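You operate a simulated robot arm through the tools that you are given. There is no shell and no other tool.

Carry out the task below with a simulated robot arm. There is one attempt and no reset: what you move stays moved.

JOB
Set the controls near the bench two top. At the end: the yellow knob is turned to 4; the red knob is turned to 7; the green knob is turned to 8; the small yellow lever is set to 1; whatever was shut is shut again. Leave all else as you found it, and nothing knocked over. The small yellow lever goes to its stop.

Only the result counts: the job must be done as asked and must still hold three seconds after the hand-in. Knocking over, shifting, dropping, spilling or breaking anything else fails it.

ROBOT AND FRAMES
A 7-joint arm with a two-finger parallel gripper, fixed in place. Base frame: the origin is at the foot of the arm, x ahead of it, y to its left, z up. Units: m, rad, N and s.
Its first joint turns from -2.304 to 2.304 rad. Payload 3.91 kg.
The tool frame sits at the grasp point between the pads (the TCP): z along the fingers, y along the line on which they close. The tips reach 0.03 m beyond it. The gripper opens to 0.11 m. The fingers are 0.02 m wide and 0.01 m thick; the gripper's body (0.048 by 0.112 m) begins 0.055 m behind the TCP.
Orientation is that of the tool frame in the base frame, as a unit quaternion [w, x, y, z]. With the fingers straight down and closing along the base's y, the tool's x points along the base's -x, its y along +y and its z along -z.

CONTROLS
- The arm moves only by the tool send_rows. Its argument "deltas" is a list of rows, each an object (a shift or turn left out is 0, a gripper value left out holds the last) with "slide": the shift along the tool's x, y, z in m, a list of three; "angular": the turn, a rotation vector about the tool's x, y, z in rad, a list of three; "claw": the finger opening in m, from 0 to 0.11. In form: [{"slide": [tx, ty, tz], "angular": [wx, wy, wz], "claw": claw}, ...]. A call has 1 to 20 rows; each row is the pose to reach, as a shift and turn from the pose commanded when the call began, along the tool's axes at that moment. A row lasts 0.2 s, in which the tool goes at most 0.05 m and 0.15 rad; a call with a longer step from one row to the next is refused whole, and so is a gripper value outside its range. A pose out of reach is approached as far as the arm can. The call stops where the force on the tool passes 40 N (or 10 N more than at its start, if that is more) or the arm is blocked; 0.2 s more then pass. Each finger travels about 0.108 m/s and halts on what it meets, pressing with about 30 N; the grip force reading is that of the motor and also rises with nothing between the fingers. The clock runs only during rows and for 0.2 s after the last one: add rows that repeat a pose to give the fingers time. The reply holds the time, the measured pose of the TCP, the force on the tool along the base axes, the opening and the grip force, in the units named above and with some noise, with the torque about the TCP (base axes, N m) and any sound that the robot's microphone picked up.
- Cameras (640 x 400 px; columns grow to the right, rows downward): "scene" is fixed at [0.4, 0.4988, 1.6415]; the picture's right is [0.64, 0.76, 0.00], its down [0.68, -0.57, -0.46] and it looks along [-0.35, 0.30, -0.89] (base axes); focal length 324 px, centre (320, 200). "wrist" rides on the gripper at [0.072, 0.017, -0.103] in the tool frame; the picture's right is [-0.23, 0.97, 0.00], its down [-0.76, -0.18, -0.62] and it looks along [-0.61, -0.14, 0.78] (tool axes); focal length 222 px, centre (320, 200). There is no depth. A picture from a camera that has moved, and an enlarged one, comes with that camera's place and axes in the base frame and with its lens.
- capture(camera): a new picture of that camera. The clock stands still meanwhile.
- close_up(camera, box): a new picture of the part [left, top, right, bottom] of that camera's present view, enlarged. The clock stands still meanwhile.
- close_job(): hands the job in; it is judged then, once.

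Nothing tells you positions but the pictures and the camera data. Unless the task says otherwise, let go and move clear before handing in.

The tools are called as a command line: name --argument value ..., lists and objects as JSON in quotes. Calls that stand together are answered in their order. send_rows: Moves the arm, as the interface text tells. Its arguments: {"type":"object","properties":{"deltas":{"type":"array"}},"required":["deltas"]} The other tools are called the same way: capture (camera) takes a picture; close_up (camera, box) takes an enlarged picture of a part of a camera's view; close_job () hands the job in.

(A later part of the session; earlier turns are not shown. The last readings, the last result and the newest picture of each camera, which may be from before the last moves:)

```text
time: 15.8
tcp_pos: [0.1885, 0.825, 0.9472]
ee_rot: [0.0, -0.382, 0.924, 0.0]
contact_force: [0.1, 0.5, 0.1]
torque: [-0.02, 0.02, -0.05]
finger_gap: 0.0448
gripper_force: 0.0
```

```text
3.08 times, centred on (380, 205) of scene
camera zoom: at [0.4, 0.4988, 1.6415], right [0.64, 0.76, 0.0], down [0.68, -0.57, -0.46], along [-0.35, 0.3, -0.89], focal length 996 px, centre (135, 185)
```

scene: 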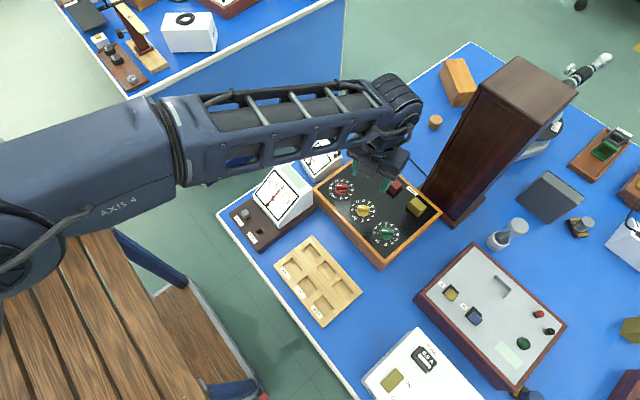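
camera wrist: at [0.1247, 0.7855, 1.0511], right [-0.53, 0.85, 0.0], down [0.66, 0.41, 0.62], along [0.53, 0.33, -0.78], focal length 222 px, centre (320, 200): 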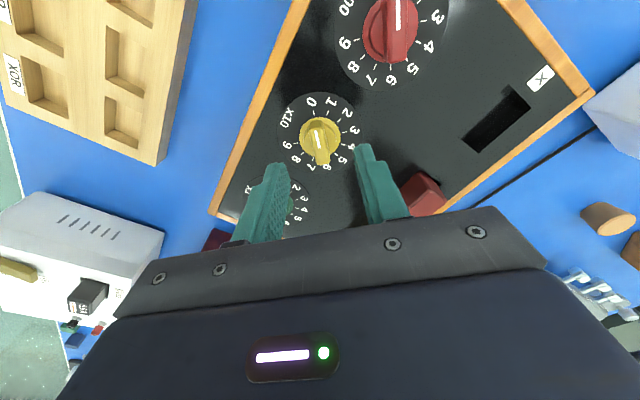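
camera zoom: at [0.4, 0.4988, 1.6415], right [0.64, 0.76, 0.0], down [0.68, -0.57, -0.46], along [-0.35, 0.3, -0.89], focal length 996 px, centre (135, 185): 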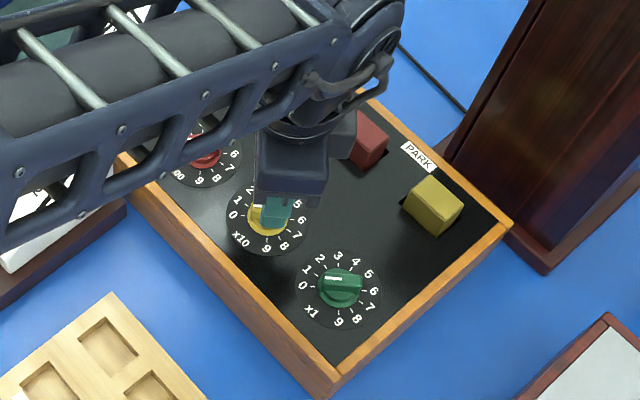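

close_up --camera "wrist" --box '[260, 80, 390, 200]'

```text
3.33 times, centred on (325, 140) of wrist
camera zoom: at [0.1247, 0.7855, 1.0511], right [-0.53, 0.85, 0.0], down [0.66, 0.41, 0.62], along [0.53, 0.33, -0.78], focal length 740 px, centre (303, 400)
```

zoom: 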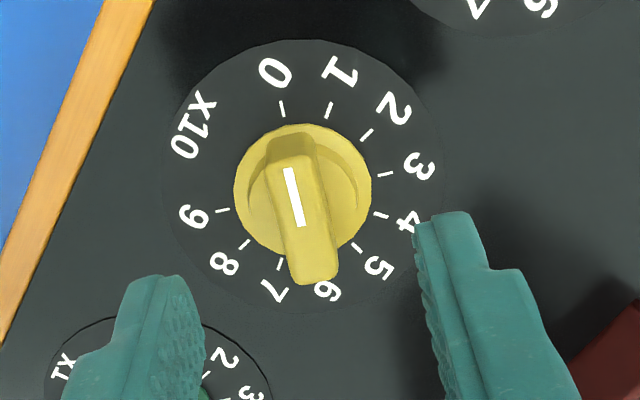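

The bar sits centred between the fingers. I'll descend so the tips are just above the skirt and close.

send_rows --deltas '[{"slide": [0, 0, 0.02]}, {"slide": [0, 0, 0.035]}, {"slide": [0, 0, 0.043]}, {"slide": [0, 0, 0.043]}]'

close_up --camera "wrist" --box '[240, 80, 410, 220]'

```text
time: 16.8
tcp_pos: [0.1881, 0.8248, 0.9028]
ee_rot: [0.0, -0.383, 0.924, 0.0]
contact_force: [-0.1, 0.3, 0.6]
torque: [0.0, 0.02, 0.02]
finger_gap: 0.0451
gripper_force: 0.1
```

```text
2.86 times, centred on (325, 150) of wrist
camera zoom: at [0.125, 0.7853, 1.0076], right [-0.53, 0.85, 0.0], down [0.66, 0.41, 0.62], along [0.53, 0.33, -0.78], focal length 635 px, centre (306, 343)
```

zoom: 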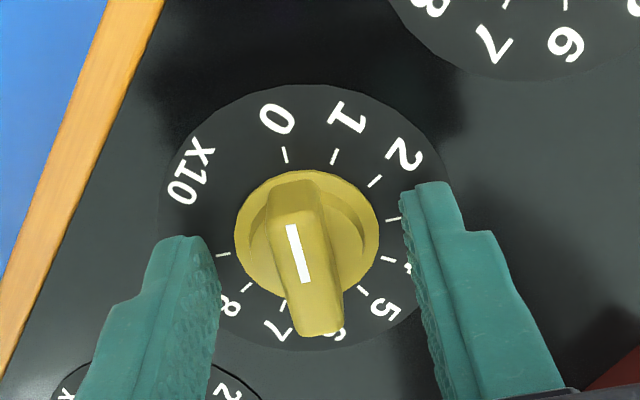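

send_rows --deltas '[{"claw": 0.0}, {"claw": 0.0}, {"claw": 0.0}]'

close_up --camera "wrist" --box '[240, 80, 410, 220]'

```text
time: 17.6
tcp_pos: [0.1899, 0.8237, 0.9042]
ee_rot: [0.0, -0.383, 0.924, 0.0]
contact_force: [0.4, -1.7, -1.6]
torque: [0.14, -0.13, -0.02]
finger_gap: 0.0118
gripper_force: 44.8
```

```text
2.86 times, centred on (325, 150) of wrist
camera zoom: at [0.1251, 0.7853, 1.0077], right [-0.53, 0.85, 0.0], down [0.66, 0.41, 0.62], along [0.53, 0.33, -0.78], focal length 635 px, centre (306, 343)
```

zoom: 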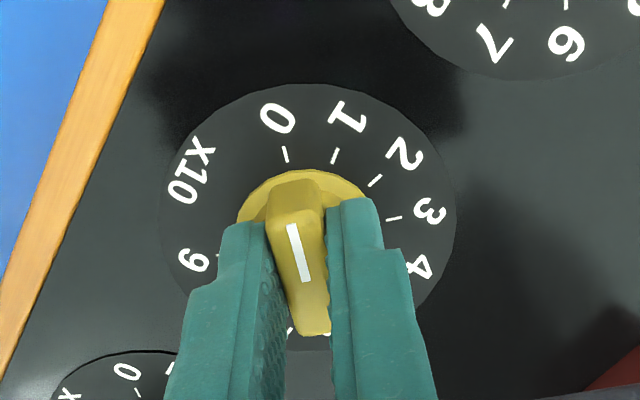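

Gripped on the bar (gap 11.8 mm). Now I'll turn clockwise, first half way.

send_rows --deltas '[{"angular": [0, 0, 0.1]}, {"angular": [0, 0, 0.2]}, {"angular": [0, 0, 0.3]}, {"angular": [0, 0, 0.4]}, {"angular": [0, 0, 0.5236]}, {"angular": [0, 0, 0.5236]}]'

close_up --camera "wrist" --box '[240, 80, 410, 220]'

```text
time: 19.0
tcp_pos: [0.1883, 0.8251, 0.9033]
ee_rot: [0.0, -0.13, 0.991, 0.001]
contact_force: [3.7, 37.7, -7.3]
torque: [0.93, -0.84, 0.04]
finger_gap: 0.0118
gripper_force: 45.1
```

```text
2.86 times, centred on (325, 150) of wrist
camera zoom: at [0.1135, 0.8226, 1.0077], right [-0.03, 1.0, 0.0], down [0.78, 0.02, 0.62], along [0.62, 0.02, -0.78], focal length 635 px, centre (306, 343)
```

zoom: 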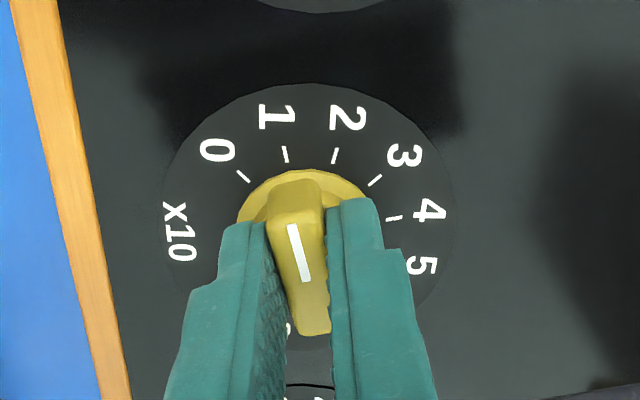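

The knob follows (reading 1), but a lateral force of 38 N shows the TCP is slightly off the knob axis. I'll nudge toward +x+y to relieve it.

send_rows --deltas '[{"slide": [-0.0006, 0.0006, 0]}, {"slide": [-0.0012, 0.0012, 0]}, {"slide": [-0.0012, 0.0012, 0]}]'

```text
time: 19.8
tcp_pos: [0.1885, 0.8243, 0.9036]
ee_rot: [-0.001, -0.131, 0.991, -0.001]
contact_force: [-3.5, 20.1, -2.3]
torque: [0.61, -0.55, 0.04]
finger_gap: 0.012
gripper_force: 44.9
```

send_rows --deltas '[{"slide": [0, 0.0007, 0]}, {"slide": [-0.0001, 0.0014, 0]}, {"slide": [-0.0001, 0.0014, 0]}]'

```text
time: 20.6
tcp_pos: [0.1879, 0.8249, 0.904]
ee_rot: [0.0, -0.13, 0.992, -0.002]
contact_force: [-8.9, -25.6, 0.5]
torque: [-0.31, 0.19, -0.03]
finger_gap: 0.0118
gripper_force: 45.4
```

send_rows --deltas '[{"slide": [0.0001, -0.0004, 0]}, {"slide": [0.0002, -0.0007, 0]}, {"slide": [0.0002, -0.0007, 0]}]'

```text
time: 21.4
tcp_pos: [0.1886, 0.8245, 0.9038]
ee_rot: [-0.001, -0.13, 0.992, 0.0]
contact_force: [-14.5, -25.6, -10.5]
torque: [-0.62, 1.39, -0.02]
finger_gap: 0.0122
gripper_force: 44.9
```

send_rows --deltas '[{"slide": [0.0005, -0.0004, 0]}, {"slide": [0.0008, -0.0007, 0]}, {"slide": [0.0008, -0.0007, 0]}]'

```text
time: 22.2
tcp_pos: [0.1881, 0.8249, 0.9034]
ee_rot: [0.0, -0.13, 0.991, -0.001]
contact_force: [-16.2, -9.9, -21.2]
torque: [-0.23, 0.82, -0.04]
finger_gap: 0.0119
gripper_force: 45.4
```

Residual forces are friction-related. I'll release slightly and regrip so the grip re-centres.

send_rows --deltas '[{"claw": 0.025}, {"claw": 0.025}]'

send_rows --deltas '[{"claw": 0.0}, {"claw": 0.0}]'

```text
time: 22.8
tcp_pos: [0.1904, 0.8242, 0.905]
ee_rot: [0.0, -0.131, 0.991, 0.0]
contact_force: [-0.7, -0.3, 0.4]
torque: [-0.04, 0.01, 0.03]
finger_gap: 0.0249
gripper_force: 0.1
```

```text
time: 23.4
tcp_pos: [0.1892, 0.8258, 0.9045]
ee_rot: [0.0, -0.131, 0.991, 0.001]
contact_force: [3.0, 5.9, 2.2]
torque: [0.13, -0.27, -0.02]
finger_gap: 0.0121
gripper_force: 45.2
```

send_rows --deltas '[{"angular": [0, 0, 0.1309]}, {"angular": [0, 0, 0.2618]}, {"angular": [0, 0, 0.2618]}]'

```text
time: 24.2
tcp_pos: [0.1906, 0.8255, 0.9051]
ee_rot: [0.001, 0.001, 1.0, 0.0]
contact_force: [10.4, 6.2, 5.4]
torque: [0.08, -0.65, -0.02]
finger_gap: 0.0118
gripper_force: 44.7
```

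send_rows --deltas '[{"slide": [-0.0005, 0.0003, 0], "angular": [0, 0, 0.1309]}, {"slide": [-0.0005, 0.0003, 0], "angular": [0, 0, 0.2618]}, {"slide": [-0.0005, 0.0003, 0], "angular": [0, 0, 0.2618]}]'

```text
time: 25.0
tcp_pos: [0.1897, 0.8253, 0.905]
ee_rot: [0.0, 0.131, 0.991, 0.0]
contact_force: [15.1, 6.2, 7.3]
torque: [0.19, 0.07, 0.0]
finger_gap: 0.0121
gripper_force: 45.4
```

send_rows --deltas '[{"slide": [-0.0007, 0.0005, 0], "angular": [0, 0, 0.1309]}, {"slide": [-0.0007, 0.0005, 0], "angular": [0, 0, 0.2618]}, {"slide": [-0.0007, 0.0005, 0], "angular": [0, 0, 0.3927]}, {"slide": [-0.0007, 0.0005, 0], "angular": [0, 0, 0.5236]}, {"slide": [-0.0007, 0.0005, 0], "angular": [0, 0, 0.5236]}]'

close_up --camera "wrist" --box '[240, 80, 410, 220]'

```text
time: 26.2
tcp_pos: [0.1899, 0.8246, 0.9045]
ee_rot: [-0.001, 0.384, 0.923, 0.001]
contact_force: [-0.2, 3.7, 21.5]
torque: [-0.55, -0.6, -0.04]
finger_gap: 0.0121
gripper_force: 44.9
```

```text
2.86 times, centred on (325, 150) of wrist
camera zoom: at [0.1499, 0.889, 1.0089], right [0.85, 0.53, 0.0], down [0.41, -0.67, 0.62], along [0.33, -0.53, -0.78], focal length 635 px, centre (306, 343)
```

zoom: 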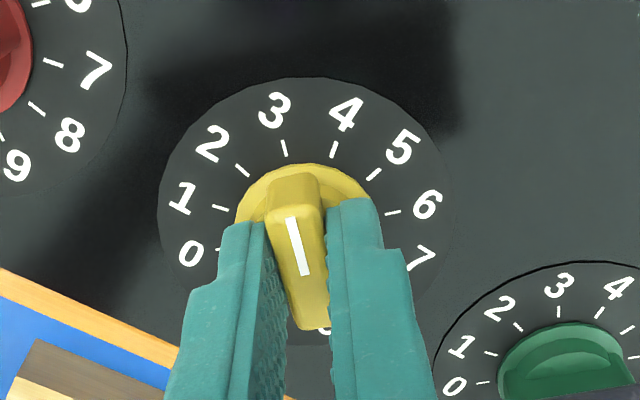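

Reading 3 now, forces low laterally. One more 30° step to 4.

send_rows --deltas '[{"angular": [0, 0, 0.1309]}, {"angular": [0, 0, 0.2618]}, {"angular": [0, 0, 0.3927]}, {"angular": [0, 0, 0.5236]}, {"angular": [0, 0, 0.5236]}]'

close_up --camera "wrist" --box '[240, 80, 410, 220]'

```text
time: 27.4
tcp_pos: [0.1897, 0.8249, 0.9039]
ee_rot: [-0.001, 0.61, 0.792, 0.001]
contact_force: [-3.3, 12.7, 20.2]
torque: [0.18, 0.11, 0.03]
finger_gap: 0.0118
gripper_force: 44.6
```

```text
2.86 times, centred on (325, 150) of wrist
camera zoom: at [0.187, 0.9002, 1.0089], right [1.0, 0.03, 0.0], down [0.02, -0.78, 0.62], along [0.02, -0.62, -0.78], focal length 635 px, centre (306, 343)
```

zoom: 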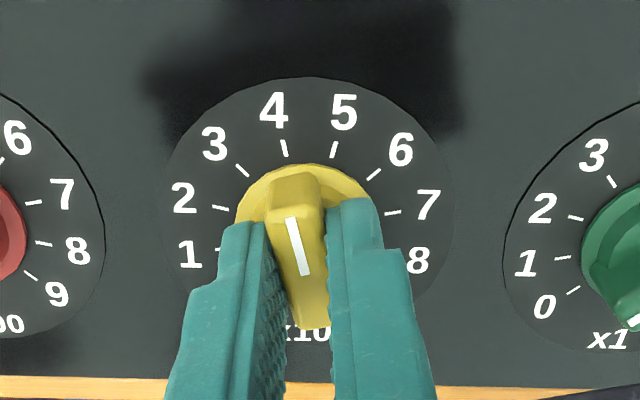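

Yellow is at 4. I'll release and lift, then view it.

send_rows --deltas '[{"claw": 0.03}, {"claw": 0.03}, {"claw": 0.03}]'

send_rows --deltas '[{"slide": [0, 0, -0.03]}, {"slide": [0, 0, -0.06]}, {"slide": [0, 0, -0.1]}, {"slide": [0, 0, -0.1]}]'

close_up --camera "wrist" --box '[210, 40, 430, 160]'

```text
time: 28.2
tcp_pos: [0.1905, 0.8248, 0.9041]
ee_rot: [0.0, 0.609, 0.793, 0.0]
contact_force: [-0.4, -0.9, -0.3]
torque: [-0.03, 0.0, -0.03]
finger_gap: 0.0301
gripper_force: 0.0
```

```text
time: 29.2
tcp_pos: [0.189, 0.8257, 1.0038]
ee_rot: [0.0, 0.609, 0.793, 0.0]
contact_force: [0.5, -0.2, -0.3]
torque: [-0.01, -0.02, 0.0]
finger_gap: 0.0303
gripper_force: 0.2
```

```text
2.91 times, centred on (320, 100) of wrist
camera zoom: at [0.1866, 0.9006, 1.1078], right [1.0, 0.03, 0.0], down [0.03, -0.78, 0.62], along [0.02, -0.62, -0.78], focal length 646 px, centre (320, 491)
```

zoom: 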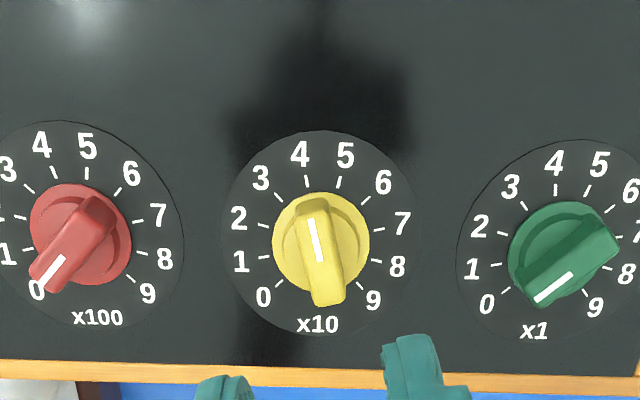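

Yellow reads 4. Now I'll test in the air whether the wrist can turn on to -105°, so red and green could be turned without regripping.

send_rows --deltas '[{"angular": [0, 0, 0.1496]}, {"angular": [0, 0, 0.2992]}, {"angular": [0, 0, 0.4488]}, {"angular": [0, 0, 0.5984]}, {"angular": [0, 0, 0.748]}, {"angular": [0, 0, 0.8976]}, {"angular": [0, 0, 1.0472]}, {"angular": [0, 0, 1.1968]}, {"angular": [0, 0, 1.3464]}, {"angular": [0, 0, 1.496]}, {"angular": [0, 0, 1.6456]}, {"angular": [0, 0, 1.7952]}, {"angular": [0, 0, 1.9448]}, {"angular": [0, 0, 2.0944]}, {"angular": [0, 0, 2.0944]}]'

```text
time: 32.4
tcp_pos: [0.2221, 0.7308, 0.9805]
ee_rot: [-0.131, 0.927, 0.351, 0.02]
contact_force: [0.8, -0.1, 1.0]
torque: [0.04, -0.02, 0.0]
finger_gap: 0.0301
gripper_force: 0.1
out of reach, approached as far as the arm can: row 6, 7, 8, 9, 10, 11, 12, 13, 14, 15
```

The wrist limit is around -28°, so I'll regrip for red and green. Returning to the earlier yaw first.

send_rows --deltas '[{"angular": [0, 0, -0.1496]}, {"angular": [0, 0, -0.2992]}, {"angular": [0, 0, -0.4488]}, {"angular": [0, 0, -0.5984]}, {"angular": [0, 0, -0.748]}, {"angular": [0, 0, -0.8976]}, {"angular": [0, 0, -1.0472]}, {"angular": [0, 0, -1.1968]}, {"angular": [0, 0, -1.3464]}, {"angular": [0, 0, -1.496]}, {"angular": [0, 0, -1.6456]}, {"angular": [0, 0, -1.7952]}, {"angular": [0, 0, -1.9448]}, {"angular": [0, 0, -2.0944]}, {"angular": [0, 0, -2.0944]}]'

capture --camera "scene"

```text
time: 35.6
tcp_pos: [0.2262, 0.7342, 0.9801]
ee_rot: [-0.05, 0.16, 0.978, 0.124]
contact_force: [0.3, -0.3, 0.1]
torque: [0.0, 0.01, 0.03]
finger_gap: 0.0301
gripper_force: 0.0
```

```text
taken
```

scene: 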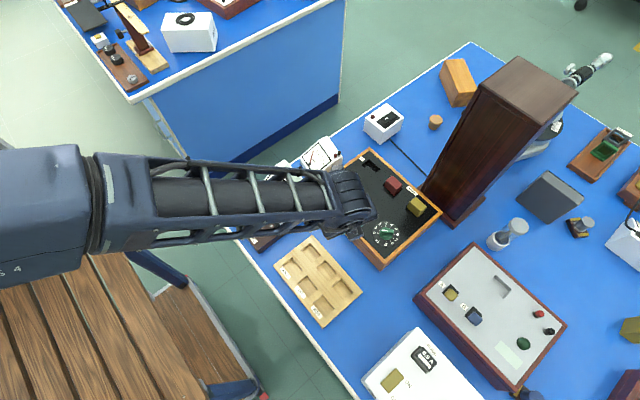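

The commanded pose drifted when out of reach, and the tool is now tilted. I'll lift a little and restore the vertical.

send_rows --deltas '[{"slide": [0.0028, 0.0045, -0.0193], "angular": [0.1146, -0.0696, 0]}, {"slide": [0.0055, 0.009, -0.0386], "angular": [0.2293, -0.1392, 0]}, {"slide": [0.0055, 0.009, -0.0386], "angular": [0.2293, -0.1392, 0]}]'

```text
time: 36.4
tcp_pos: [0.2281, 0.7335, 1.0202]
ee_rot: [0.0, 0.161, 0.987, -0.003]
contact_force: [0.1, -0.2, -1.1]
torque: [0.01, -0.01, -0.02]
finger_gap: 0.03
gripper_force: 0.0
```

send_rows --deltas '[{"slide": [0.0185, 0.0059, 0], "angular": [0, 0, -0.1385], "claw": 0.045}, {"slide": [0.037, 0.0119, 0], "angular": [0, 0, -0.277]}, {"slide": [0.0555, 0.0178, 0], "angular": [0, 0, -0.4155]}, {"slide": [0.074, 0.0237, 0], "angular": [0, 0, -0.554]}, {"slide": [0.0926, 0.0297, 0], "angular": [0, 0, -0.6925]}, {"slide": [0.1111, 0.0356, 0], "angular": [0, 0, -0.831]}, {"slide": [0.1296, 0.0416, 0], "angular": [0, 0, -0.9695]}, {"slide": [0.1481, 0.0475, 0], "angular": [0, 0, -1.108]}, {"slide": [0.1481, 0.0475, 0], "angular": [0, 0, -1.108]}]'

capture --camera "wrist"

close_up --camera "scene" --box '[310, 140, 450, 270]'

```text
time: 38.4
tcp_pos: [0.1025, 0.8268, 1.0194]
ee_rot: [0.0, -0.382, 0.924, -0.002]
contact_force: [-0.8, -0.6, -0.2]
torque: [-0.02, -0.01, 0.0]
finger_gap: 0.0451
gripper_force: 0.0
```

```text
taken
camera wrist: at [0.0376, 0.7876, 1.1228], right [-0.53, 0.85, 0.0], down [0.66, 0.41, 0.62], along [0.53, 0.33, -0.78], focal length 222 px, centre (320, 200)
```

wrist: 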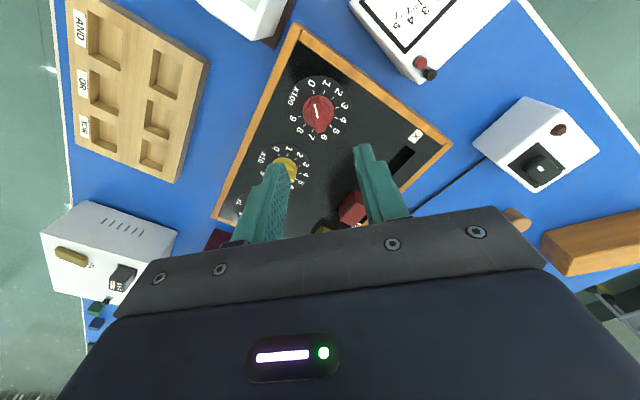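

```text
3.08 times, centred on (380, 205) of scene
camera zoom: at [0.4, 0.4988, 1.6415], right [0.64, 0.76, 0.0], down [0.68, -0.57, -0.46], along [-0.35, 0.3, -0.89], focal length 996 px, centre (135, 185)
```

zoom: 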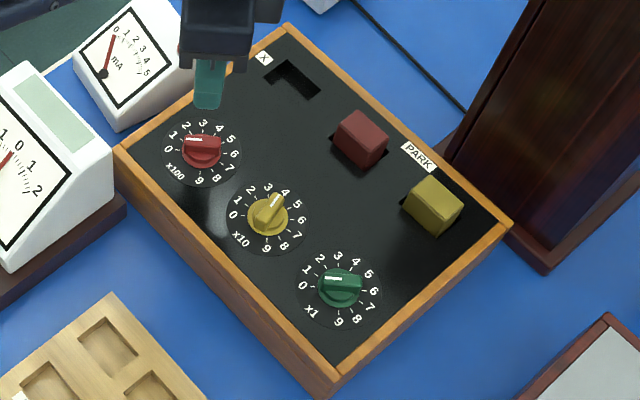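

Positioned above red. I'll descend in two stages, averaging the pose reading, then grip.

send_rows --deltas '[{"slide": [0, 0, 0.03], "angular": [-0.0037, -0.0015, 0]}, {"slide": [0, 0, 0.06], "angular": [-0.0037, -0.0015, 0]}, {"slide": [0, 0, 0.075], "angular": [-0.0037, -0.0015, 0]}]'

send_rows --deltas '[{"slide": [0, 0, 0]}]'

send_rows --deltas '[{"slide": [0, 0, 0]}]'

close_up --camera "wrist" --box '[240, 80, 410, 220]'

```text
time: 39.2
tcp_pos: [0.1017, 0.8252, 0.9466]
ee_rot: [0.0, -0.381, 0.925, 0.001]
contact_force: [0.4, 0.4, 1.3]
torque: [0.0, -0.01, 0.02]
finger_gap: 0.0451
gripper_force: 0.1
```

```text
time: 39.6
tcp_pos: [0.1027, 0.8242, 0.9447]
ee_rot: [0.001, -0.381, 0.925, 0.0]
contact_force: [0.0, 0.9, -0.1]
torque: [0.03, 0.02, 0.01]
finger_gap: 0.0451
gripper_force: 0.1
```

```text
time: 40.0
tcp_pos: [0.1026, 0.8251, 0.9461]
ee_rot: [0.0, -0.381, 0.925, 0.0]
contact_force: [-0.3, 0.0, 0.2]
torque: [0.01, 0.01, -0.02]
finger_gap: 0.0451
gripper_force: 0.0
```

```text
2.86 times, centred on (325, 150) of wrist
camera zoom: at [0.0379, 0.7863, 1.0497], right [-0.53, 0.85, 0.0], down [0.67, 0.41, 0.62], along [0.53, 0.33, -0.78], focal length 635 px, centre (306, 343)
```

zoom: 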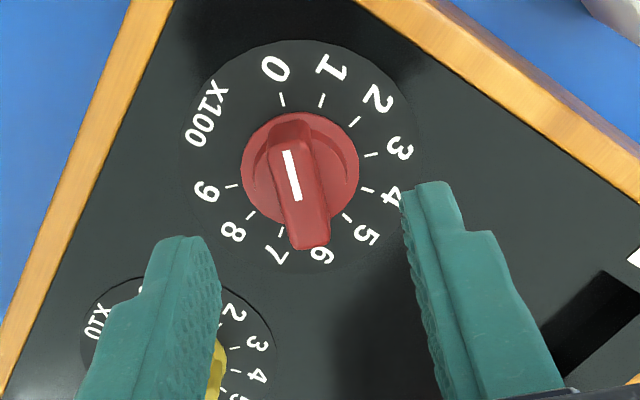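

send_rows --deltas '[{"slide": [-0.0014, -0.0014, 0.02]}, {"slide": [-0.0014, -0.0014, 0.035]}, {"slide": [-0.0014, -0.0014, 0.0415]}, {"slide": [-0.0014, -0.0014, 0.0415]}]'

close_up --camera "wrist" --box '[240, 80, 410, 220]'

```text
time: 41.0
tcp_pos: [0.1039, 0.8259, 0.9045]
ee_rot: [0.0, -0.38, 0.925, -0.001]
contact_force: [0.3, -0.1, 0.3]
torque: [-0.03, -0.02, -0.02]
finger_gap: 0.0449
gripper_force: 0.0
```

```text
2.86 times, centred on (325, 150) of wrist
camera zoom: at [0.0399, 0.7865, 1.0082], right [-0.53, 0.85, 0.0], down [0.67, 0.41, 0.62], along [0.53, 0.33, -0.78], focal length 635 px, centre (306, 343)
```

zoom: 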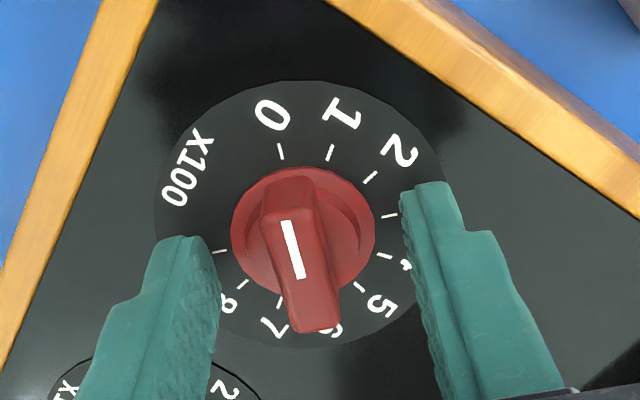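

send_rows --deltas '[{"slide": [-0.0009, -0.0004, 0]}, {"slide": [-0.0009, -0.0004, 0], "claw": 0.0}, {"slide": [-0.0009, -0.0004, 0], "claw": 0.0}, {"slide": [-0.0009, -0.0004, 0], "claw": 0.0}]'

```text
time: 42.0
tcp_pos: [0.1054, 0.8251, 0.9042]
ee_rot: [0.0, -0.381, 0.924, 0.001]
contact_force: [3.9, -8.7, 1.1]
torque: [-0.39, 0.1, 0.02]
finger_gap: 0.012
gripper_force: 45.2
```

send_rows --deltas '[{"slide": [0, -0.0006, 0], "angular": [0, 0, 0.1309]}, {"slide": [0, -0.0006, 0], "angular": [0, 0, 0.2618]}, {"slide": [0, -0.0006, 0], "angular": [0, 0, 0.2618]}]'

```text
time: 42.8
tcp_pos: [0.1058, 0.8251, 0.9042]
ee_rot: [0.0, -0.257, 0.966, 0.001]
contact_force: [4.9, -5.1, 1.3]
torque: [0.42, -1.12, -0.01]
finger_gap: 0.0117
gripper_force: 45.4
```

Alignment is good. Continuing to turn red.

send_rows --deltas '[{"angular": [0, 0, 0.1309]}, {"angular": [0, 0, 0.2618]}, {"angular": [0, 0, 0.3927]}, {"angular": [0, 0, 0.5236]}, {"angular": [0, 0, 0.5236]}]'

```text
time: 44.0
tcp_pos: [0.1044, 0.8237, 0.9044]
ee_rot: [0.0, 0.002, 1.0, 0.001]
contact_force: [5.6, -1.6, 7.5]
torque: [-0.12, 0.27, 0.0]
finger_gap: 0.012
gripper_force: 45.2
```

send_rows --deltas '[{"angular": [0, 0, 0.1309]}, {"angular": [0, 0, 0.2618]}, {"angular": [0, 0, 0.3927]}, {"angular": [0, 0, 0.5236]}, {"angular": [0, 0, 0.6545]}, {"angular": [0, 0, 0.7854]}, {"angular": [0, 0, 0.9163]}, {"angular": [0, 0, 1.0472]}, {"angular": [0, 0, 1.1781]}, {"angular": [0, 0, 1.309]}, {"angular": [0, 0, 1.4399]}, {"angular": [0, 0, 1.5708]}, {"angular": [0, 0, 1.5708]}]'

close_up --camera "wrist" --box '[240, 80, 410, 220]'

```text
time: 46.8
tcp_pos: [0.1054, 0.8241, 0.9044]
ee_rot: [-0.001, 0.709, 0.705, 0.001]
contact_force: [11.5, -15.3, 24.6]
torque: [0.53, -0.27, 0.04]
finger_gap: 0.0118
gripper_force: 44.8
```

```text
2.86 times, centred on (325, 150) of wrist
camera zoom: at [0.1216, 0.8977, 1.0083], right [0.97, -0.23, 0.0], down [-0.18, -0.76, 0.62], along [-0.14, -0.61, -0.78], focal length 635 px, centre (306, 343)
```

zoom: 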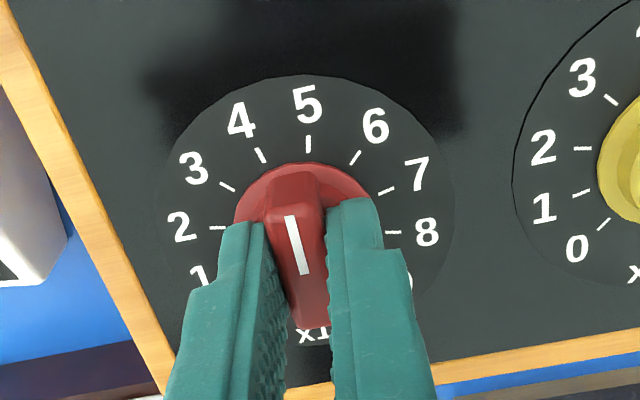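

Red is half way (about 4.5). I'll release, lift, and flip the yaw by 180° to regrip.

send_rows --deltas '[{"claw": 0.04}, {"claw": 0.04}, {"claw": 0.04}, {"slide": [0, 0, -0.03]}, {"slide": [0, 0, -0.06]}, {"slide": [0, 0, -0.06], "angular": [0, 0, -0.1428]}, {"slide": [0, 0, -0.06], "angular": [0, 0, -0.2856]}, {"slide": [0, 0, -0.06], "angular": [0, 0, -0.4284]}, {"slide": [0, 0, -0.06], "angular": [0, 0, -0.5712]}, {"slide": [0, 0, -0.06], "angular": [0, 0, -0.714]}, {"slide": [0, 0, -0.06], "angular": [0, 0, -0.8568]}, {"slide": [0, 0, -0.06], "angular": [0, 0, -0.9996]}, {"slide": [0, 0, -0.06], "angular": [0, 0, -1.1424]}, {"slide": [0, 0, -0.06], "angular": [0, 0, -1.2852]}, {"slide": [0, 0, -0.06], "angular": [0, 0, -1.428]}, {"slide": [0, 0, -0.06], "angular": [0, 0, -1.5708]}]'

send_rows --deltas '[{"angular": [0, 0, -0.1428]}, {"angular": [0, 0, -0.2856]}, {"angular": [0, 0, -0.4284]}, {"angular": [0, 0, -0.5712]}, {"angular": [0, 0, -0.714]}, {"angular": [0, 0, -0.8568]}, {"angular": [0, 0, -0.9996]}, {"angular": [0, 0, -1.1424]}, {"angular": [0, 0, -1.2852]}, {"angular": [0, 0, -1.428]}, {"angular": [0, 0, -1.5708]}, {"angular": [0, 0, -1.5708]}]'

close_up --camera "wrist" --box '[240, 80, 410, 220]'

```text
time: 50.2
tcp_pos: [0.1048, 0.8255, 0.963]
ee_rot: [0.0, -0.001, 1.0, 0.0]
contact_force: [0.2, 0.1, 0.1]
torque: [-0.02, -0.03, 0.04]
finger_gap: 0.0401
gripper_force: 0.1
```

```text
time: 52.8
tcp_pos: [0.1032, 0.8251, 0.9638]
ee_rot: [0.0, -0.706, 0.708, 0.0]
contact_force: [0.6, -0.5, -0.6]
torque: [0.03, 0.02, 0.01]
finger_gap: 0.0401
gripper_force: 0.0
```

```text
2.86 times, centred on (325, 150) of wrist
camera zoom: at [0.0865, 0.7532, 1.0674], right [-0.97, 0.23, 0.0], down [0.18, 0.76, 0.62], along [0.14, 0.61, -0.78], focal length 635 px, centre (306, 343)
```

zoom: 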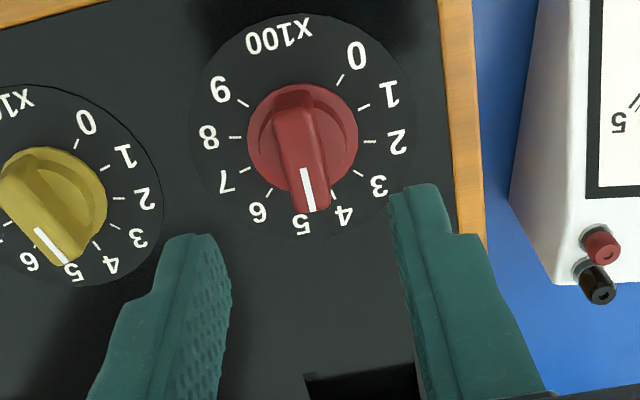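

Now descend and regrip red, then rotate a further 75° to 7.

send_rows --deltas '[{"slide": [0, 0, 0.03]}, {"slide": [0, 0, 0.05]}, {"slide": [0, 0, 0.06]}, {"slide": [0, 0, 0.06], "claw": 0.0}, {"slide": [0, 0, 0.06], "claw": 0.0}, {"slide": [0, 0, 0.06], "claw": 0.0}]'

```text
time: 54.2
tcp_pos: [0.1056, 0.8247, 0.904]
ee_rot: [0.001, -0.706, 0.708, 0.0]
contact_force: [1.4, -1.8, -3.6]
torque: [1.36, -0.1, 0.01]
finger_gap: 0.012
gripper_force: 44.7
```

send_rows --deltas '[{"angular": [0, 0, 0.1309]}, {"angular": [0, 0, 0.2618]}, {"angular": [0, 0, 0.3927]}, {"angular": [0, 0, 0.5236]}, {"angular": [0, 0, 0.6545]}, {"angular": [0, 0, 0.7854]}, {"angular": [0, 0, 0.9163]}, {"angular": [0, 0, 1.0472]}, {"angular": [0, 0, 1.1781]}, {"angular": [0, 0, 1.309]}, {"angular": [0, 0, 1.309]}]'

close_up --camera "wrist" --box '[240, 80, 410, 220]'

```text
time: 56.6
tcp_pos: [0.1056, 0.8251, 0.904]
ee_rot: [0.0, -0.129, 0.992, 0.0]
contact_force: [2.8, -15.1, -12.2]
torque: [-0.24, -0.04, -0.02]
finger_gap: 0.012
gripper_force: 44.9
```

```text
2.86 times, centred on (325, 150) of wrist
camera zoom: at [0.0302, 0.8236, 1.0074], right [-0.03, 1.0, 0.0], down [0.78, 0.02, 0.62], along [0.62, 0.02, -0.78], focal length 635 px, centre (306, 343)
```

zoom: 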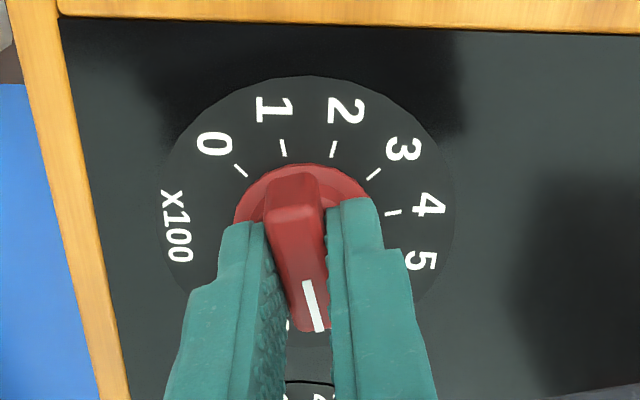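

Red points opposite to 1, which is 7. Releasing, lifting, and moving to green.

send_rows --deltas '[{"claw": 0.04}, {"claw": 0.04}, {"claw": 0.04}, {"slide": [0, 0, -0.03]}, {"slide": [0, 0, -0.06]}, {"slide": [-0.033, -0.009, -0.08], "angular": [0, 0, -0.13], "claw": 0.045}, {"slide": [-0.066, -0.018, -0.08], "angular": [0, 0, -0.26]}, {"slide": [-0.099, -0.027, -0.08], "angular": [0, 0, -0.39]}, {"slide": [-0.132, -0.036, -0.08], "angular": [0, 0, -0.5236]}, {"slide": [-0.164, -0.0443, -0.08], "angular": [0, 0, -0.5236]}, {"slide": [-0.164, -0.0443, -0.08], "angular": [0, 0, -0.5236]}]'

send_rows --deltas '[{"slide": [0, 0, 0.02]}, {"slide": [0, 0, 0.038]}, {"slide": [0, 0, 0.038]}]'

close_up --camera "wrist" --box '[240, 80, 410, 220]'

close_up --camera "scene" --box '[310, 140, 450, 270]'

```text
time: 59.0
tcp_pos: [0.2766, 0.8241, 0.9841]
ee_rot: [-0.001, -0.382, 0.924, 0.0]
contact_force: [1.3, 0.1, 0.1]
torque: [-0.01, -0.01, 0.04]
finger_gap: 0.0449
gripper_force: 0.1
```

```text
time: 59.8
tcp_pos: [0.2776, 0.8252, 0.9446]
ee_rot: [0.0, -0.381, 0.925, 0.0]
contact_force: [0.8, 0.8, -0.3]
torque: [-0.01, -0.02, -0.01]
finger_gap: 0.045
gripper_force: 0.2
```

```text
2.86 times, centred on (325, 150) of wrist
camera zoom: at [0.2126, 0.7862, 1.0494], right [-0.53, 0.85, 0.0], down [0.67, 0.41, 0.62], along [0.53, 0.33, -0.78], focal length 635 px, centre (306, 343)
```

zoom: 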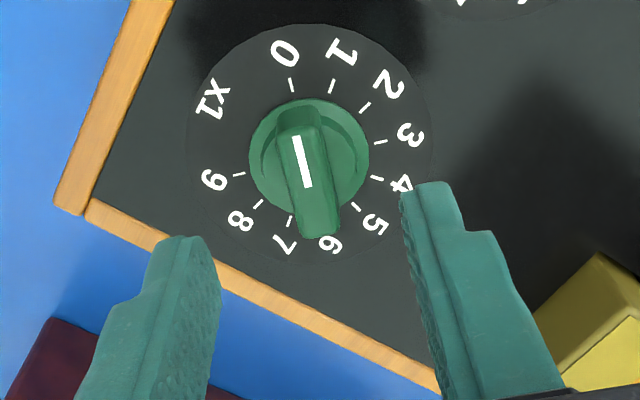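

```text
3.08 times, centred on (380, 205) of scene
camera zoom: at [0.4, 0.4988, 1.6415], right [0.64, 0.76, 0.0], down [0.68, -0.57, -0.46], along [-0.35, 0.3, -0.89], focal length 996 px, centre (135, 185)
```

zoom: 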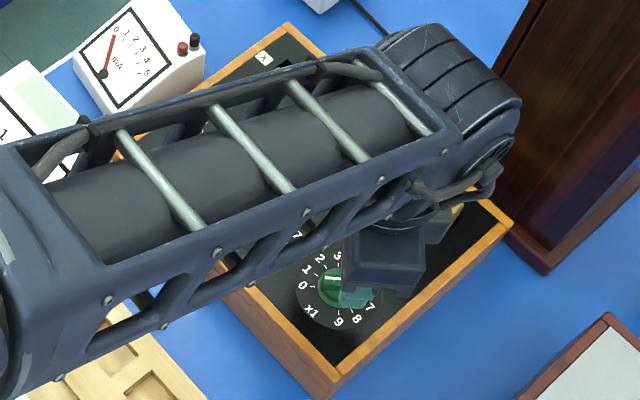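

send_rows --deltas '[{"slide": [0.0015, 0.0009, 0.02]}, {"slide": [0.0015, 0.0009, 0.035]}, {"slide": [0.0015, 0.0009, 0.042]}, {"slide": [0.0015, 0.0009, 0.042]}]'

close_up --camera "wrist" --box '[240, 80, 410, 220]'

```text
time: 60.8
tcp_pos: [0.2726, 0.825, 0.9031]
ee_rot: [-0.001, -0.382, 0.924, 0.0]
contact_force: [-0.6, -0.3, -0.3]
torque: [-0.07, 0.01, 0.03]
finger_gap: 0.0449
gripper_force: 0.0
```

```text
2.86 times, centred on (325, 150) of wrist
camera zoom: at [0.2101, 0.7861, 1.0066], right [-0.53, 0.85, 0.0], down [0.67, 0.41, 0.62], along [0.53, 0.33, -0.78], focal length 635 px, centre (306, 343)
```

zoom: 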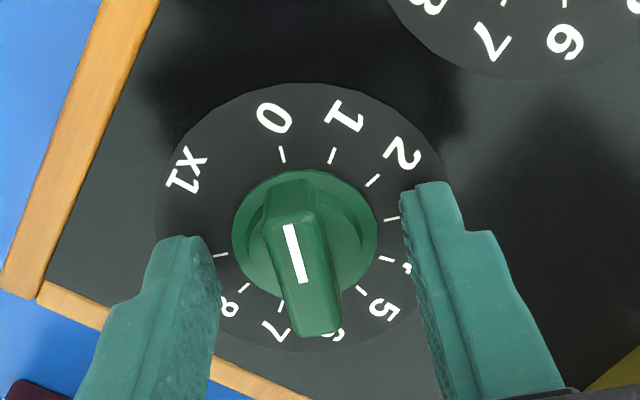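

send_rows --deltas '[{"slide": [-0.0011, -0.0005, -0.001]}, {"slide": [-0.0011, -0.0005, -0.001], "claw": 0.0}, {"slide": [-0.0011, -0.0005, -0.001], "claw": 0.0}, {"slide": [-0.0011, -0.0005, -0.001], "claw": 0.0}]'

```text
time: 61.8
tcp_pos: [0.275, 0.8261, 0.9043]
ee_rot: [0.0, -0.381, 0.925, 0.0]
contact_force: [-0.2, 3.9, -1.0]
torque: [0.13, -0.17, -0.01]
finger_gap: 0.0122
gripper_force: 45.4
```

send_rows --deltas '[{"slide": [0, 0.0002, 0], "angular": [0, 0, 0.1309]}, {"slide": [0, 0.0002, 0], "angular": [0, 0, 0.2618]}, {"slide": [0, 0.0002, 0], "angular": [0, 0, 0.3927]}, {"slide": [0, 0.0002, 0], "angular": [0, 0, 0.3927]}]'

```text
time: 62.8
tcp_pos: [0.275, 0.8252, 0.9026]
ee_rot: [0.0, -0.192, 0.981, 0.0]
contact_force: [5.3, 0.8, 1.9]
torque: [-0.13, 0.16, -0.01]
finger_gap: 0.0118
gripper_force: 45.1
```

send_rows --deltas '[{"angular": [0, 0, 0.1309]}, {"angular": [0, 0, 0.2618]}, {"angular": [0, 0, 0.3927]}, {"angular": [0, 0, 0.5236]}, {"angular": [0, 0, 0.6545]}, {"angular": [0, 0, 0.7854]}, {"angular": [0, 0, 0.9163]}, {"angular": [0, 0, 1.0472]}, {"angular": [0, 0, 1.1781]}, {"angular": [0, 0, 1.309]}, {"angular": [0, 0, 1.4399]}, {"angular": [0, 0, 1.5708]}, {"angular": [0, 0, 1.7017]}, {"angular": [0, 0, 1.8326]}, {"angular": [0, 0, 1.9635]}, {"angular": [0, 0, 1.9635]}]'

close_up --camera "wrist" --box '[240, 80, 410, 220]'

```text
time: 66.2
tcp_pos: [0.2769, 0.8245, 0.9035]
ee_rot: [0.0, 0.708, 0.706, 0.0]
contact_force: [21.7, 5.5, 4.2]
torque: [-1.28, -0.52, 0.0]
finger_gap: 0.0119
gripper_force: 44.9
```

```text
2.86 times, centred on (325, 150) of wrist
camera zoom: at [0.2916, 0.8977, 1.0083], right [0.97, -0.23, 0.0], down [-0.18, -0.76, 0.62], along [-0.14, -0.61, -0.78], focal length 635 px, centre (306, 343)
```

zoom: 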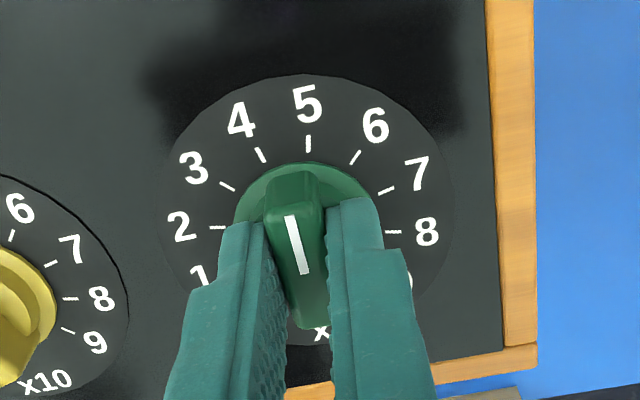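

Green is at about 4.5. Releasing, correcting 0.8 mm, and flipping to regrip.

send_rows --deltas '[{"claw": 0.04}, {"claw": 0.04}, {"claw": 0.04}, {"slide": [0, 0.0008, -0.03]}, {"slide": [0, 0.0008, -0.06]}, {"slide": [0, 0.0008, -0.06], "angular": [0, 0, -0.1428]}, {"slide": [0, 0.0008, -0.06], "angular": [0, 0, -0.2856]}, {"slide": [0, 0.0008, -0.06], "angular": [0, 0, -0.4284]}, {"slide": [0, 0.0008, -0.06], "angular": [0, 0, -0.5712]}, {"slide": [0, 0.0008, -0.06], "angular": [0, 0, -0.714]}, {"slide": [0, 0.0008, -0.06], "angular": [0, 0, -0.8568]}, {"slide": [0, 0.0008, -0.06], "angular": [0, 0, -0.9996]}, {"slide": [0, 0.0008, -0.06], "angular": [0, 0, -1.1424]}, {"slide": [0, 0.0008, -0.06], "angular": [0, 0, -1.2852]}, {"slide": [0, 0.0008, -0.06], "angular": [0, 0, -1.428]}, {"slide": [0, 0.0008, -0.06], "angular": [0, 0, -1.5708]}]'

send_rows --deltas '[{"angular": [0, 0, -0.1428]}, {"angular": [0, 0, -0.2856]}, {"angular": [0, 0, -0.4284]}, {"angular": [0, 0, -0.5712]}, {"angular": [0, 0, -0.714]}, {"angular": [0, 0, -0.8568]}, {"angular": [0, 0, -0.9996]}, {"angular": [0, 0, -1.1424]}, {"angular": [0, 0, -1.2852]}, {"angular": [0, 0, -1.428]}, {"angular": [0, 0, -1.5708]}, {"angular": [0, 0, -1.5708]}]'

close_up --camera "wrist" --box '[240, 80, 410, 220]'

```text
time: 69.6
tcp_pos: [0.276, 0.8241, 0.9656]
ee_rot: [0.001, 0.001, 1.0, 0.0]
contact_force: [-0.1, 0.2, -0.3]
torque: [0.01, -0.01, 0.0]
finger_gap: 0.04
gripper_force: 0.0
```

```text
time: 72.2
tcp_pos: [0.2748, 0.824, 0.9635]
ee_rot: [0.0, -0.707, 0.708, 0.001]
contact_force: [0.1, 0.4, -0.4]
torque: [-0.01, 0.0, 0.01]
finger_gap: 0.04
gripper_force: 0.1
```

```text
2.86 times, centred on (325, 150) of wrist
camera zoom: at [0.2572, 0.7527, 1.0684], right [-0.97, 0.23, 0.0], down [0.18, 0.76, 0.62], along [0.14, 0.61, -0.78], focal length 635 px, centre (306, 343)
```

zoom: 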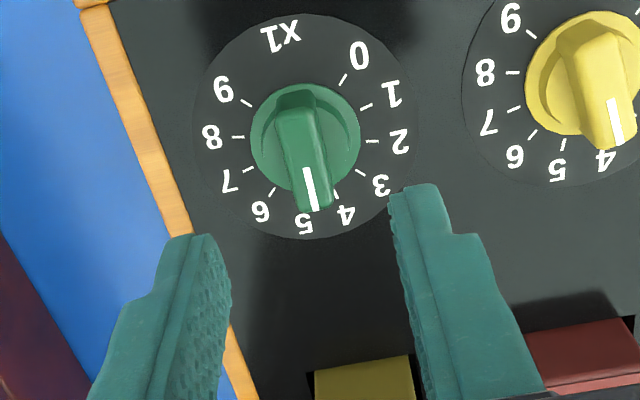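

send_rows --deltas '[{"slide": [0, 0, 0.03]}, {"slide": [0, 0, 0.05]}, {"slide": [0, 0, 0.06]}, {"slide": [0, 0, 0.06], "claw": 0.0}, {"slide": [0, 0, 0.06], "claw": 0.0}, {"slide": [0, 0, 0.06], "claw": 0.0}]'

send_rows --deltas '[{"angular": [0, 0, 0.1309]}, {"angular": [0, 0, 0.2618]}, {"angular": [0, 0, 0.3927]}, {"angular": [0, 0, 0.5236]}, {"angular": [0, 0, 0.6545]}, {"angular": [0, 0, 0.7854]}, {"angular": [0, 0, 0.7854]}]'

```text
time: 73.6
tcp_pos: [0.2753, 0.8238, 0.9047]
ee_rot: [0.001, -0.706, 0.708, -0.001]
contact_force: [5.9, -0.6, -4.9]
torque: [0.63, -0.14, 0.0]
finger_gap: 0.012
gripper_force: 45.1
```

```text
time: 75.2
tcp_pos: [0.2746, 0.8241, 0.9041]
ee_rot: [-0.001, -0.381, 0.925, -0.001]
contact_force: [-3.4, -1.4, -5.7]
torque: [-0.56, 0.56, 0.04]
finger_gap: 0.0119
gripper_force: 45.0
```

send_rows --deltas '[{"angular": [0, 0, 0.1309]}, {"angular": [0, 0, 0.2618]}, {"angular": [0, 0, 0.3927]}, {"angular": [0, 0, 0.5236]}, {"angular": [0, 0, 0.6545]}, {"angular": [0, 0, 0.7854]}, {"angular": [0, 0, 0.9163]}, {"angular": [0, 0, 1.045]}, {"angular": [0, 0, 1.045]}]'

close_up --camera "wrist" --box '[240, 80, 410, 220]'

```text
time: 77.2
tcp_pos: [0.2748, 0.8247, 0.9046]
ee_rot: [-0.001, 0.132, 0.991, 0.001]
contact_force: [-17.2, 15.7, -7.7]
torque: [0.33, 0.39, 0.04]
finger_gap: 0.0119
gripper_force: 45.0
```

```text
2.86 times, centred on (325, 150) of wrist
camera zoom: at [0.2079, 0.8609, 1.0086], right [0.47, 0.88, 0.0], down [0.69, -0.37, 0.62], along [0.55, -0.29, -0.78], focal length 635 px, centre (306, 343)
```

zoom: 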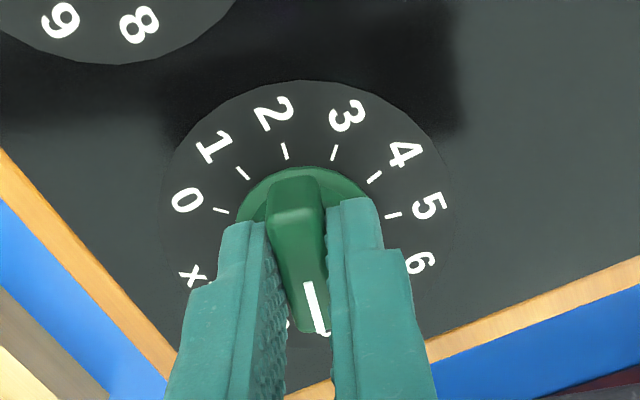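

Green points opposite to 2, i.e. at 8. Releasing and lifting to verify.

send_rows --deltas '[{"claw": 0.04}, {"claw": 0.04}, {"claw": 0.04}, {"slide": [0, 0, -0.03]}, {"slide": [0, 0, -0.07]}, {"slide": [0, 0, -0.12]}, {"slide": [0, 0, -0.16]}, {"slide": [0, 0, -0.16]}]'

capture --camera "wrist"

close_up --camera "wrist" --box '[220, 0, 440, 140]'

```text
time: 79.0
tcp_pos: [0.2761, 0.8257, 1.0637]
ee_rot: [0.0, 0.131, 0.991, -0.001]
contact_force: [-1.3, -0.8, -0.5]
torque: [0.01, 0.03, 0.03]
finger_gap: 0.0401
gripper_force: 0.1
```

```text
taken
camera wrist: at [0.2088, 0.8618, 1.1685], right [0.47, 0.88, 0.0], down [0.69, -0.37, 0.62], along [0.55, -0.29, -0.78], focal length 222 px, centre (320, 200)
```

wrist: 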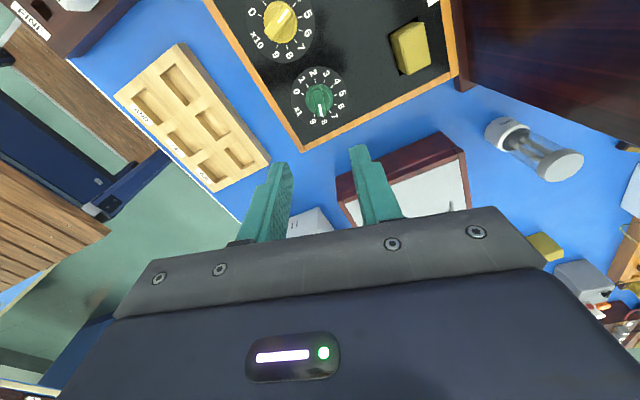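

```text
2.86 times, centred on (330, 70) of wrist
camera zoom: at [0.2088, 0.8618, 1.1685], right [0.47, 0.88, 0.0], down [0.69, -0.37, 0.62], along [0.55, -0.29, -0.78], focal length 635 px, centre (291, 571)
```

zoom: 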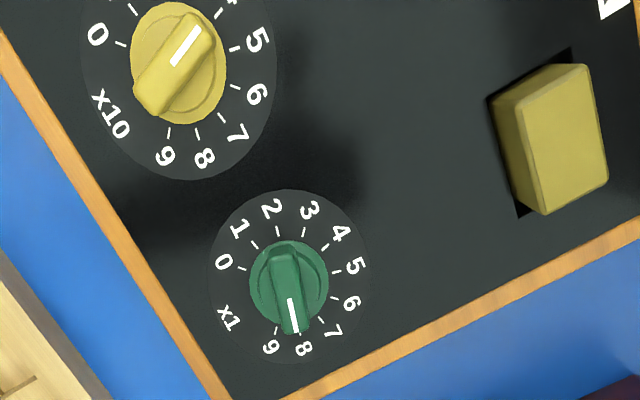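

Green reads 8. Next is lever A: plate near (0.475, 0.828, 0.884), yellow cap near (0.477, 0.814, 0.912) leaning to -y. I'll close the fingers and hover on its -y side for a profile view.

send_rows --deltas '[{"slide": [-0.034, 0.001, 0], "angular": [0, 0, -0.05], "claw": 0.0}, {"slide": [-0.068, 0.002, 0], "angular": [0, 0, -0.1]}, {"slide": [-0.102, 0.004, 0], "angular": [0, 0, -0.15]}, {"slide": [-0.136, 0.005, 0], "angular": [0, 0, -0.2]}, {"slide": [-0.17, 0.006, 0.02], "angular": [0, 0, -0.2618]}, {"slide": [-0.204, 0.0074, 0.04], "angular": [0, 0, -0.2618]}, {"slide": [-0.204, 0.0074, 0.06], "angular": [0, 0, -0.2618]}, {"slide": [-0.204, 0.0074, 0.06], "angular": [0, 0, -0.2618]}]'

capture --camera "wrist"

close_up --camera "wrist" --box '[250, 70, 450, 210]'

close_up --camera "scene" --box '[300, 140, 520, 340]'

```text
time: 80.8
tcp_pos: [0.4739, 0.7792, 1.0038]
ee_rot: [0.0, 0.0, 1.0, -0.001]
contact_force: [0.6, 0.1, -0.4]
torque: [0.02, 0.01, 0.02]
finger_gap: 0.0001
gripper_force: 30.5
```

```text
taken
camera wrist: at [0.3999, 0.797, 1.1083], right [0.23, 0.97, 0.0], down [0.76, -0.18, 0.62], along [0.61, -0.14, -0.78], focal length 222 px, centre (320, 200)
```

wrist: 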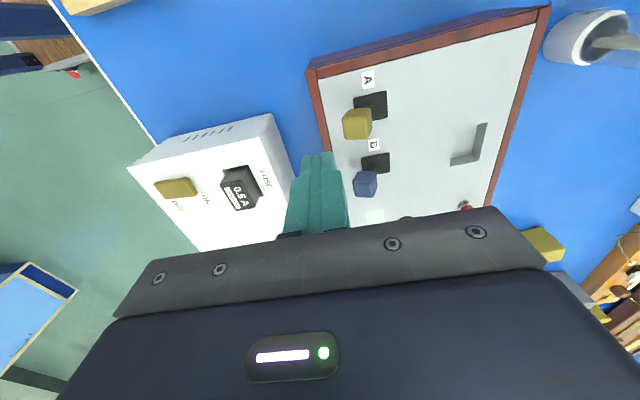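

```text
2.86 times, centred on (350, 140) of wrist
camera zoom: at [0.3999, 0.797, 1.1083], right [0.23, 0.97, 0.0], down [0.76, -0.18, 0.62], along [0.61, -0.14, -0.78], focal length 635 px, centre (234, 371)
```

zoom: 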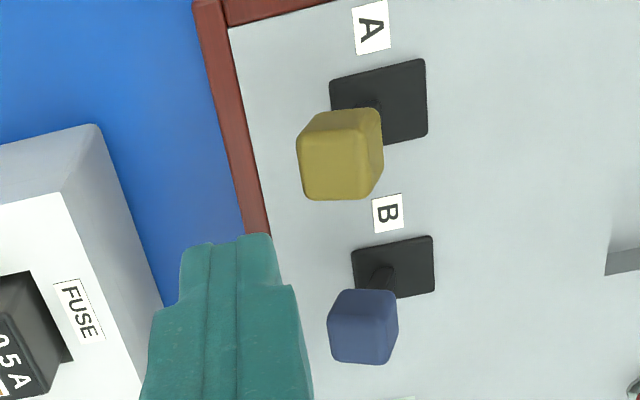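

```text
2.00 times, centred on (410, 240) of scene
camera zoom: at [0.4, 0.4988, 1.6415], right [0.64, 0.76, 0.0], down [0.68, -0.57, -0.46], along [-0.35, 0.3, -0.89], focal length 648 px, centre (140, 120)
```

zoom: 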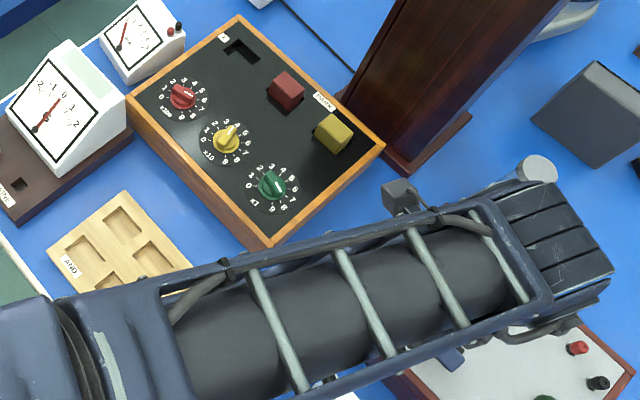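

The lever profile is clear. I'll descend beside the cap on its -y side, tips at about z=0.902.

send_rows --deltas '[{"slide": [0, -0.002, 0.03]}, {"slide": [0, -0.002, 0.055]}, {"slide": [0, -0.002, 0.07]}, {"slide": [0, -0.002, 0.07]}]'

close_up --camera "wrist" --box '[250, 70, 450, 210]'

```text
time: 81.8
tcp_pos: [0.474, 0.776, 0.9345]
ee_rot: [0.0, 0.001, 1.0, 0.001]
contact_force: [0.3, -0.1, -0.2]
torque: [-0.01, 0.0, 0.01]
finger_gap: 0.0
gripper_force: 30.0
```

```text
2.86 times, centred on (350, 140) of wrist
camera zoom: at [0.401, 0.7939, 1.0373], right [0.23, 0.97, 0.0], down [0.76, -0.18, 0.62], along [0.61, -0.14, -0.78], focal length 635 px, centre (234, 371)
```

zoom: 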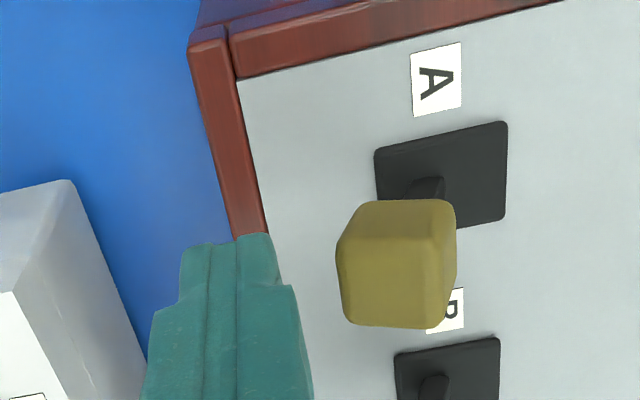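

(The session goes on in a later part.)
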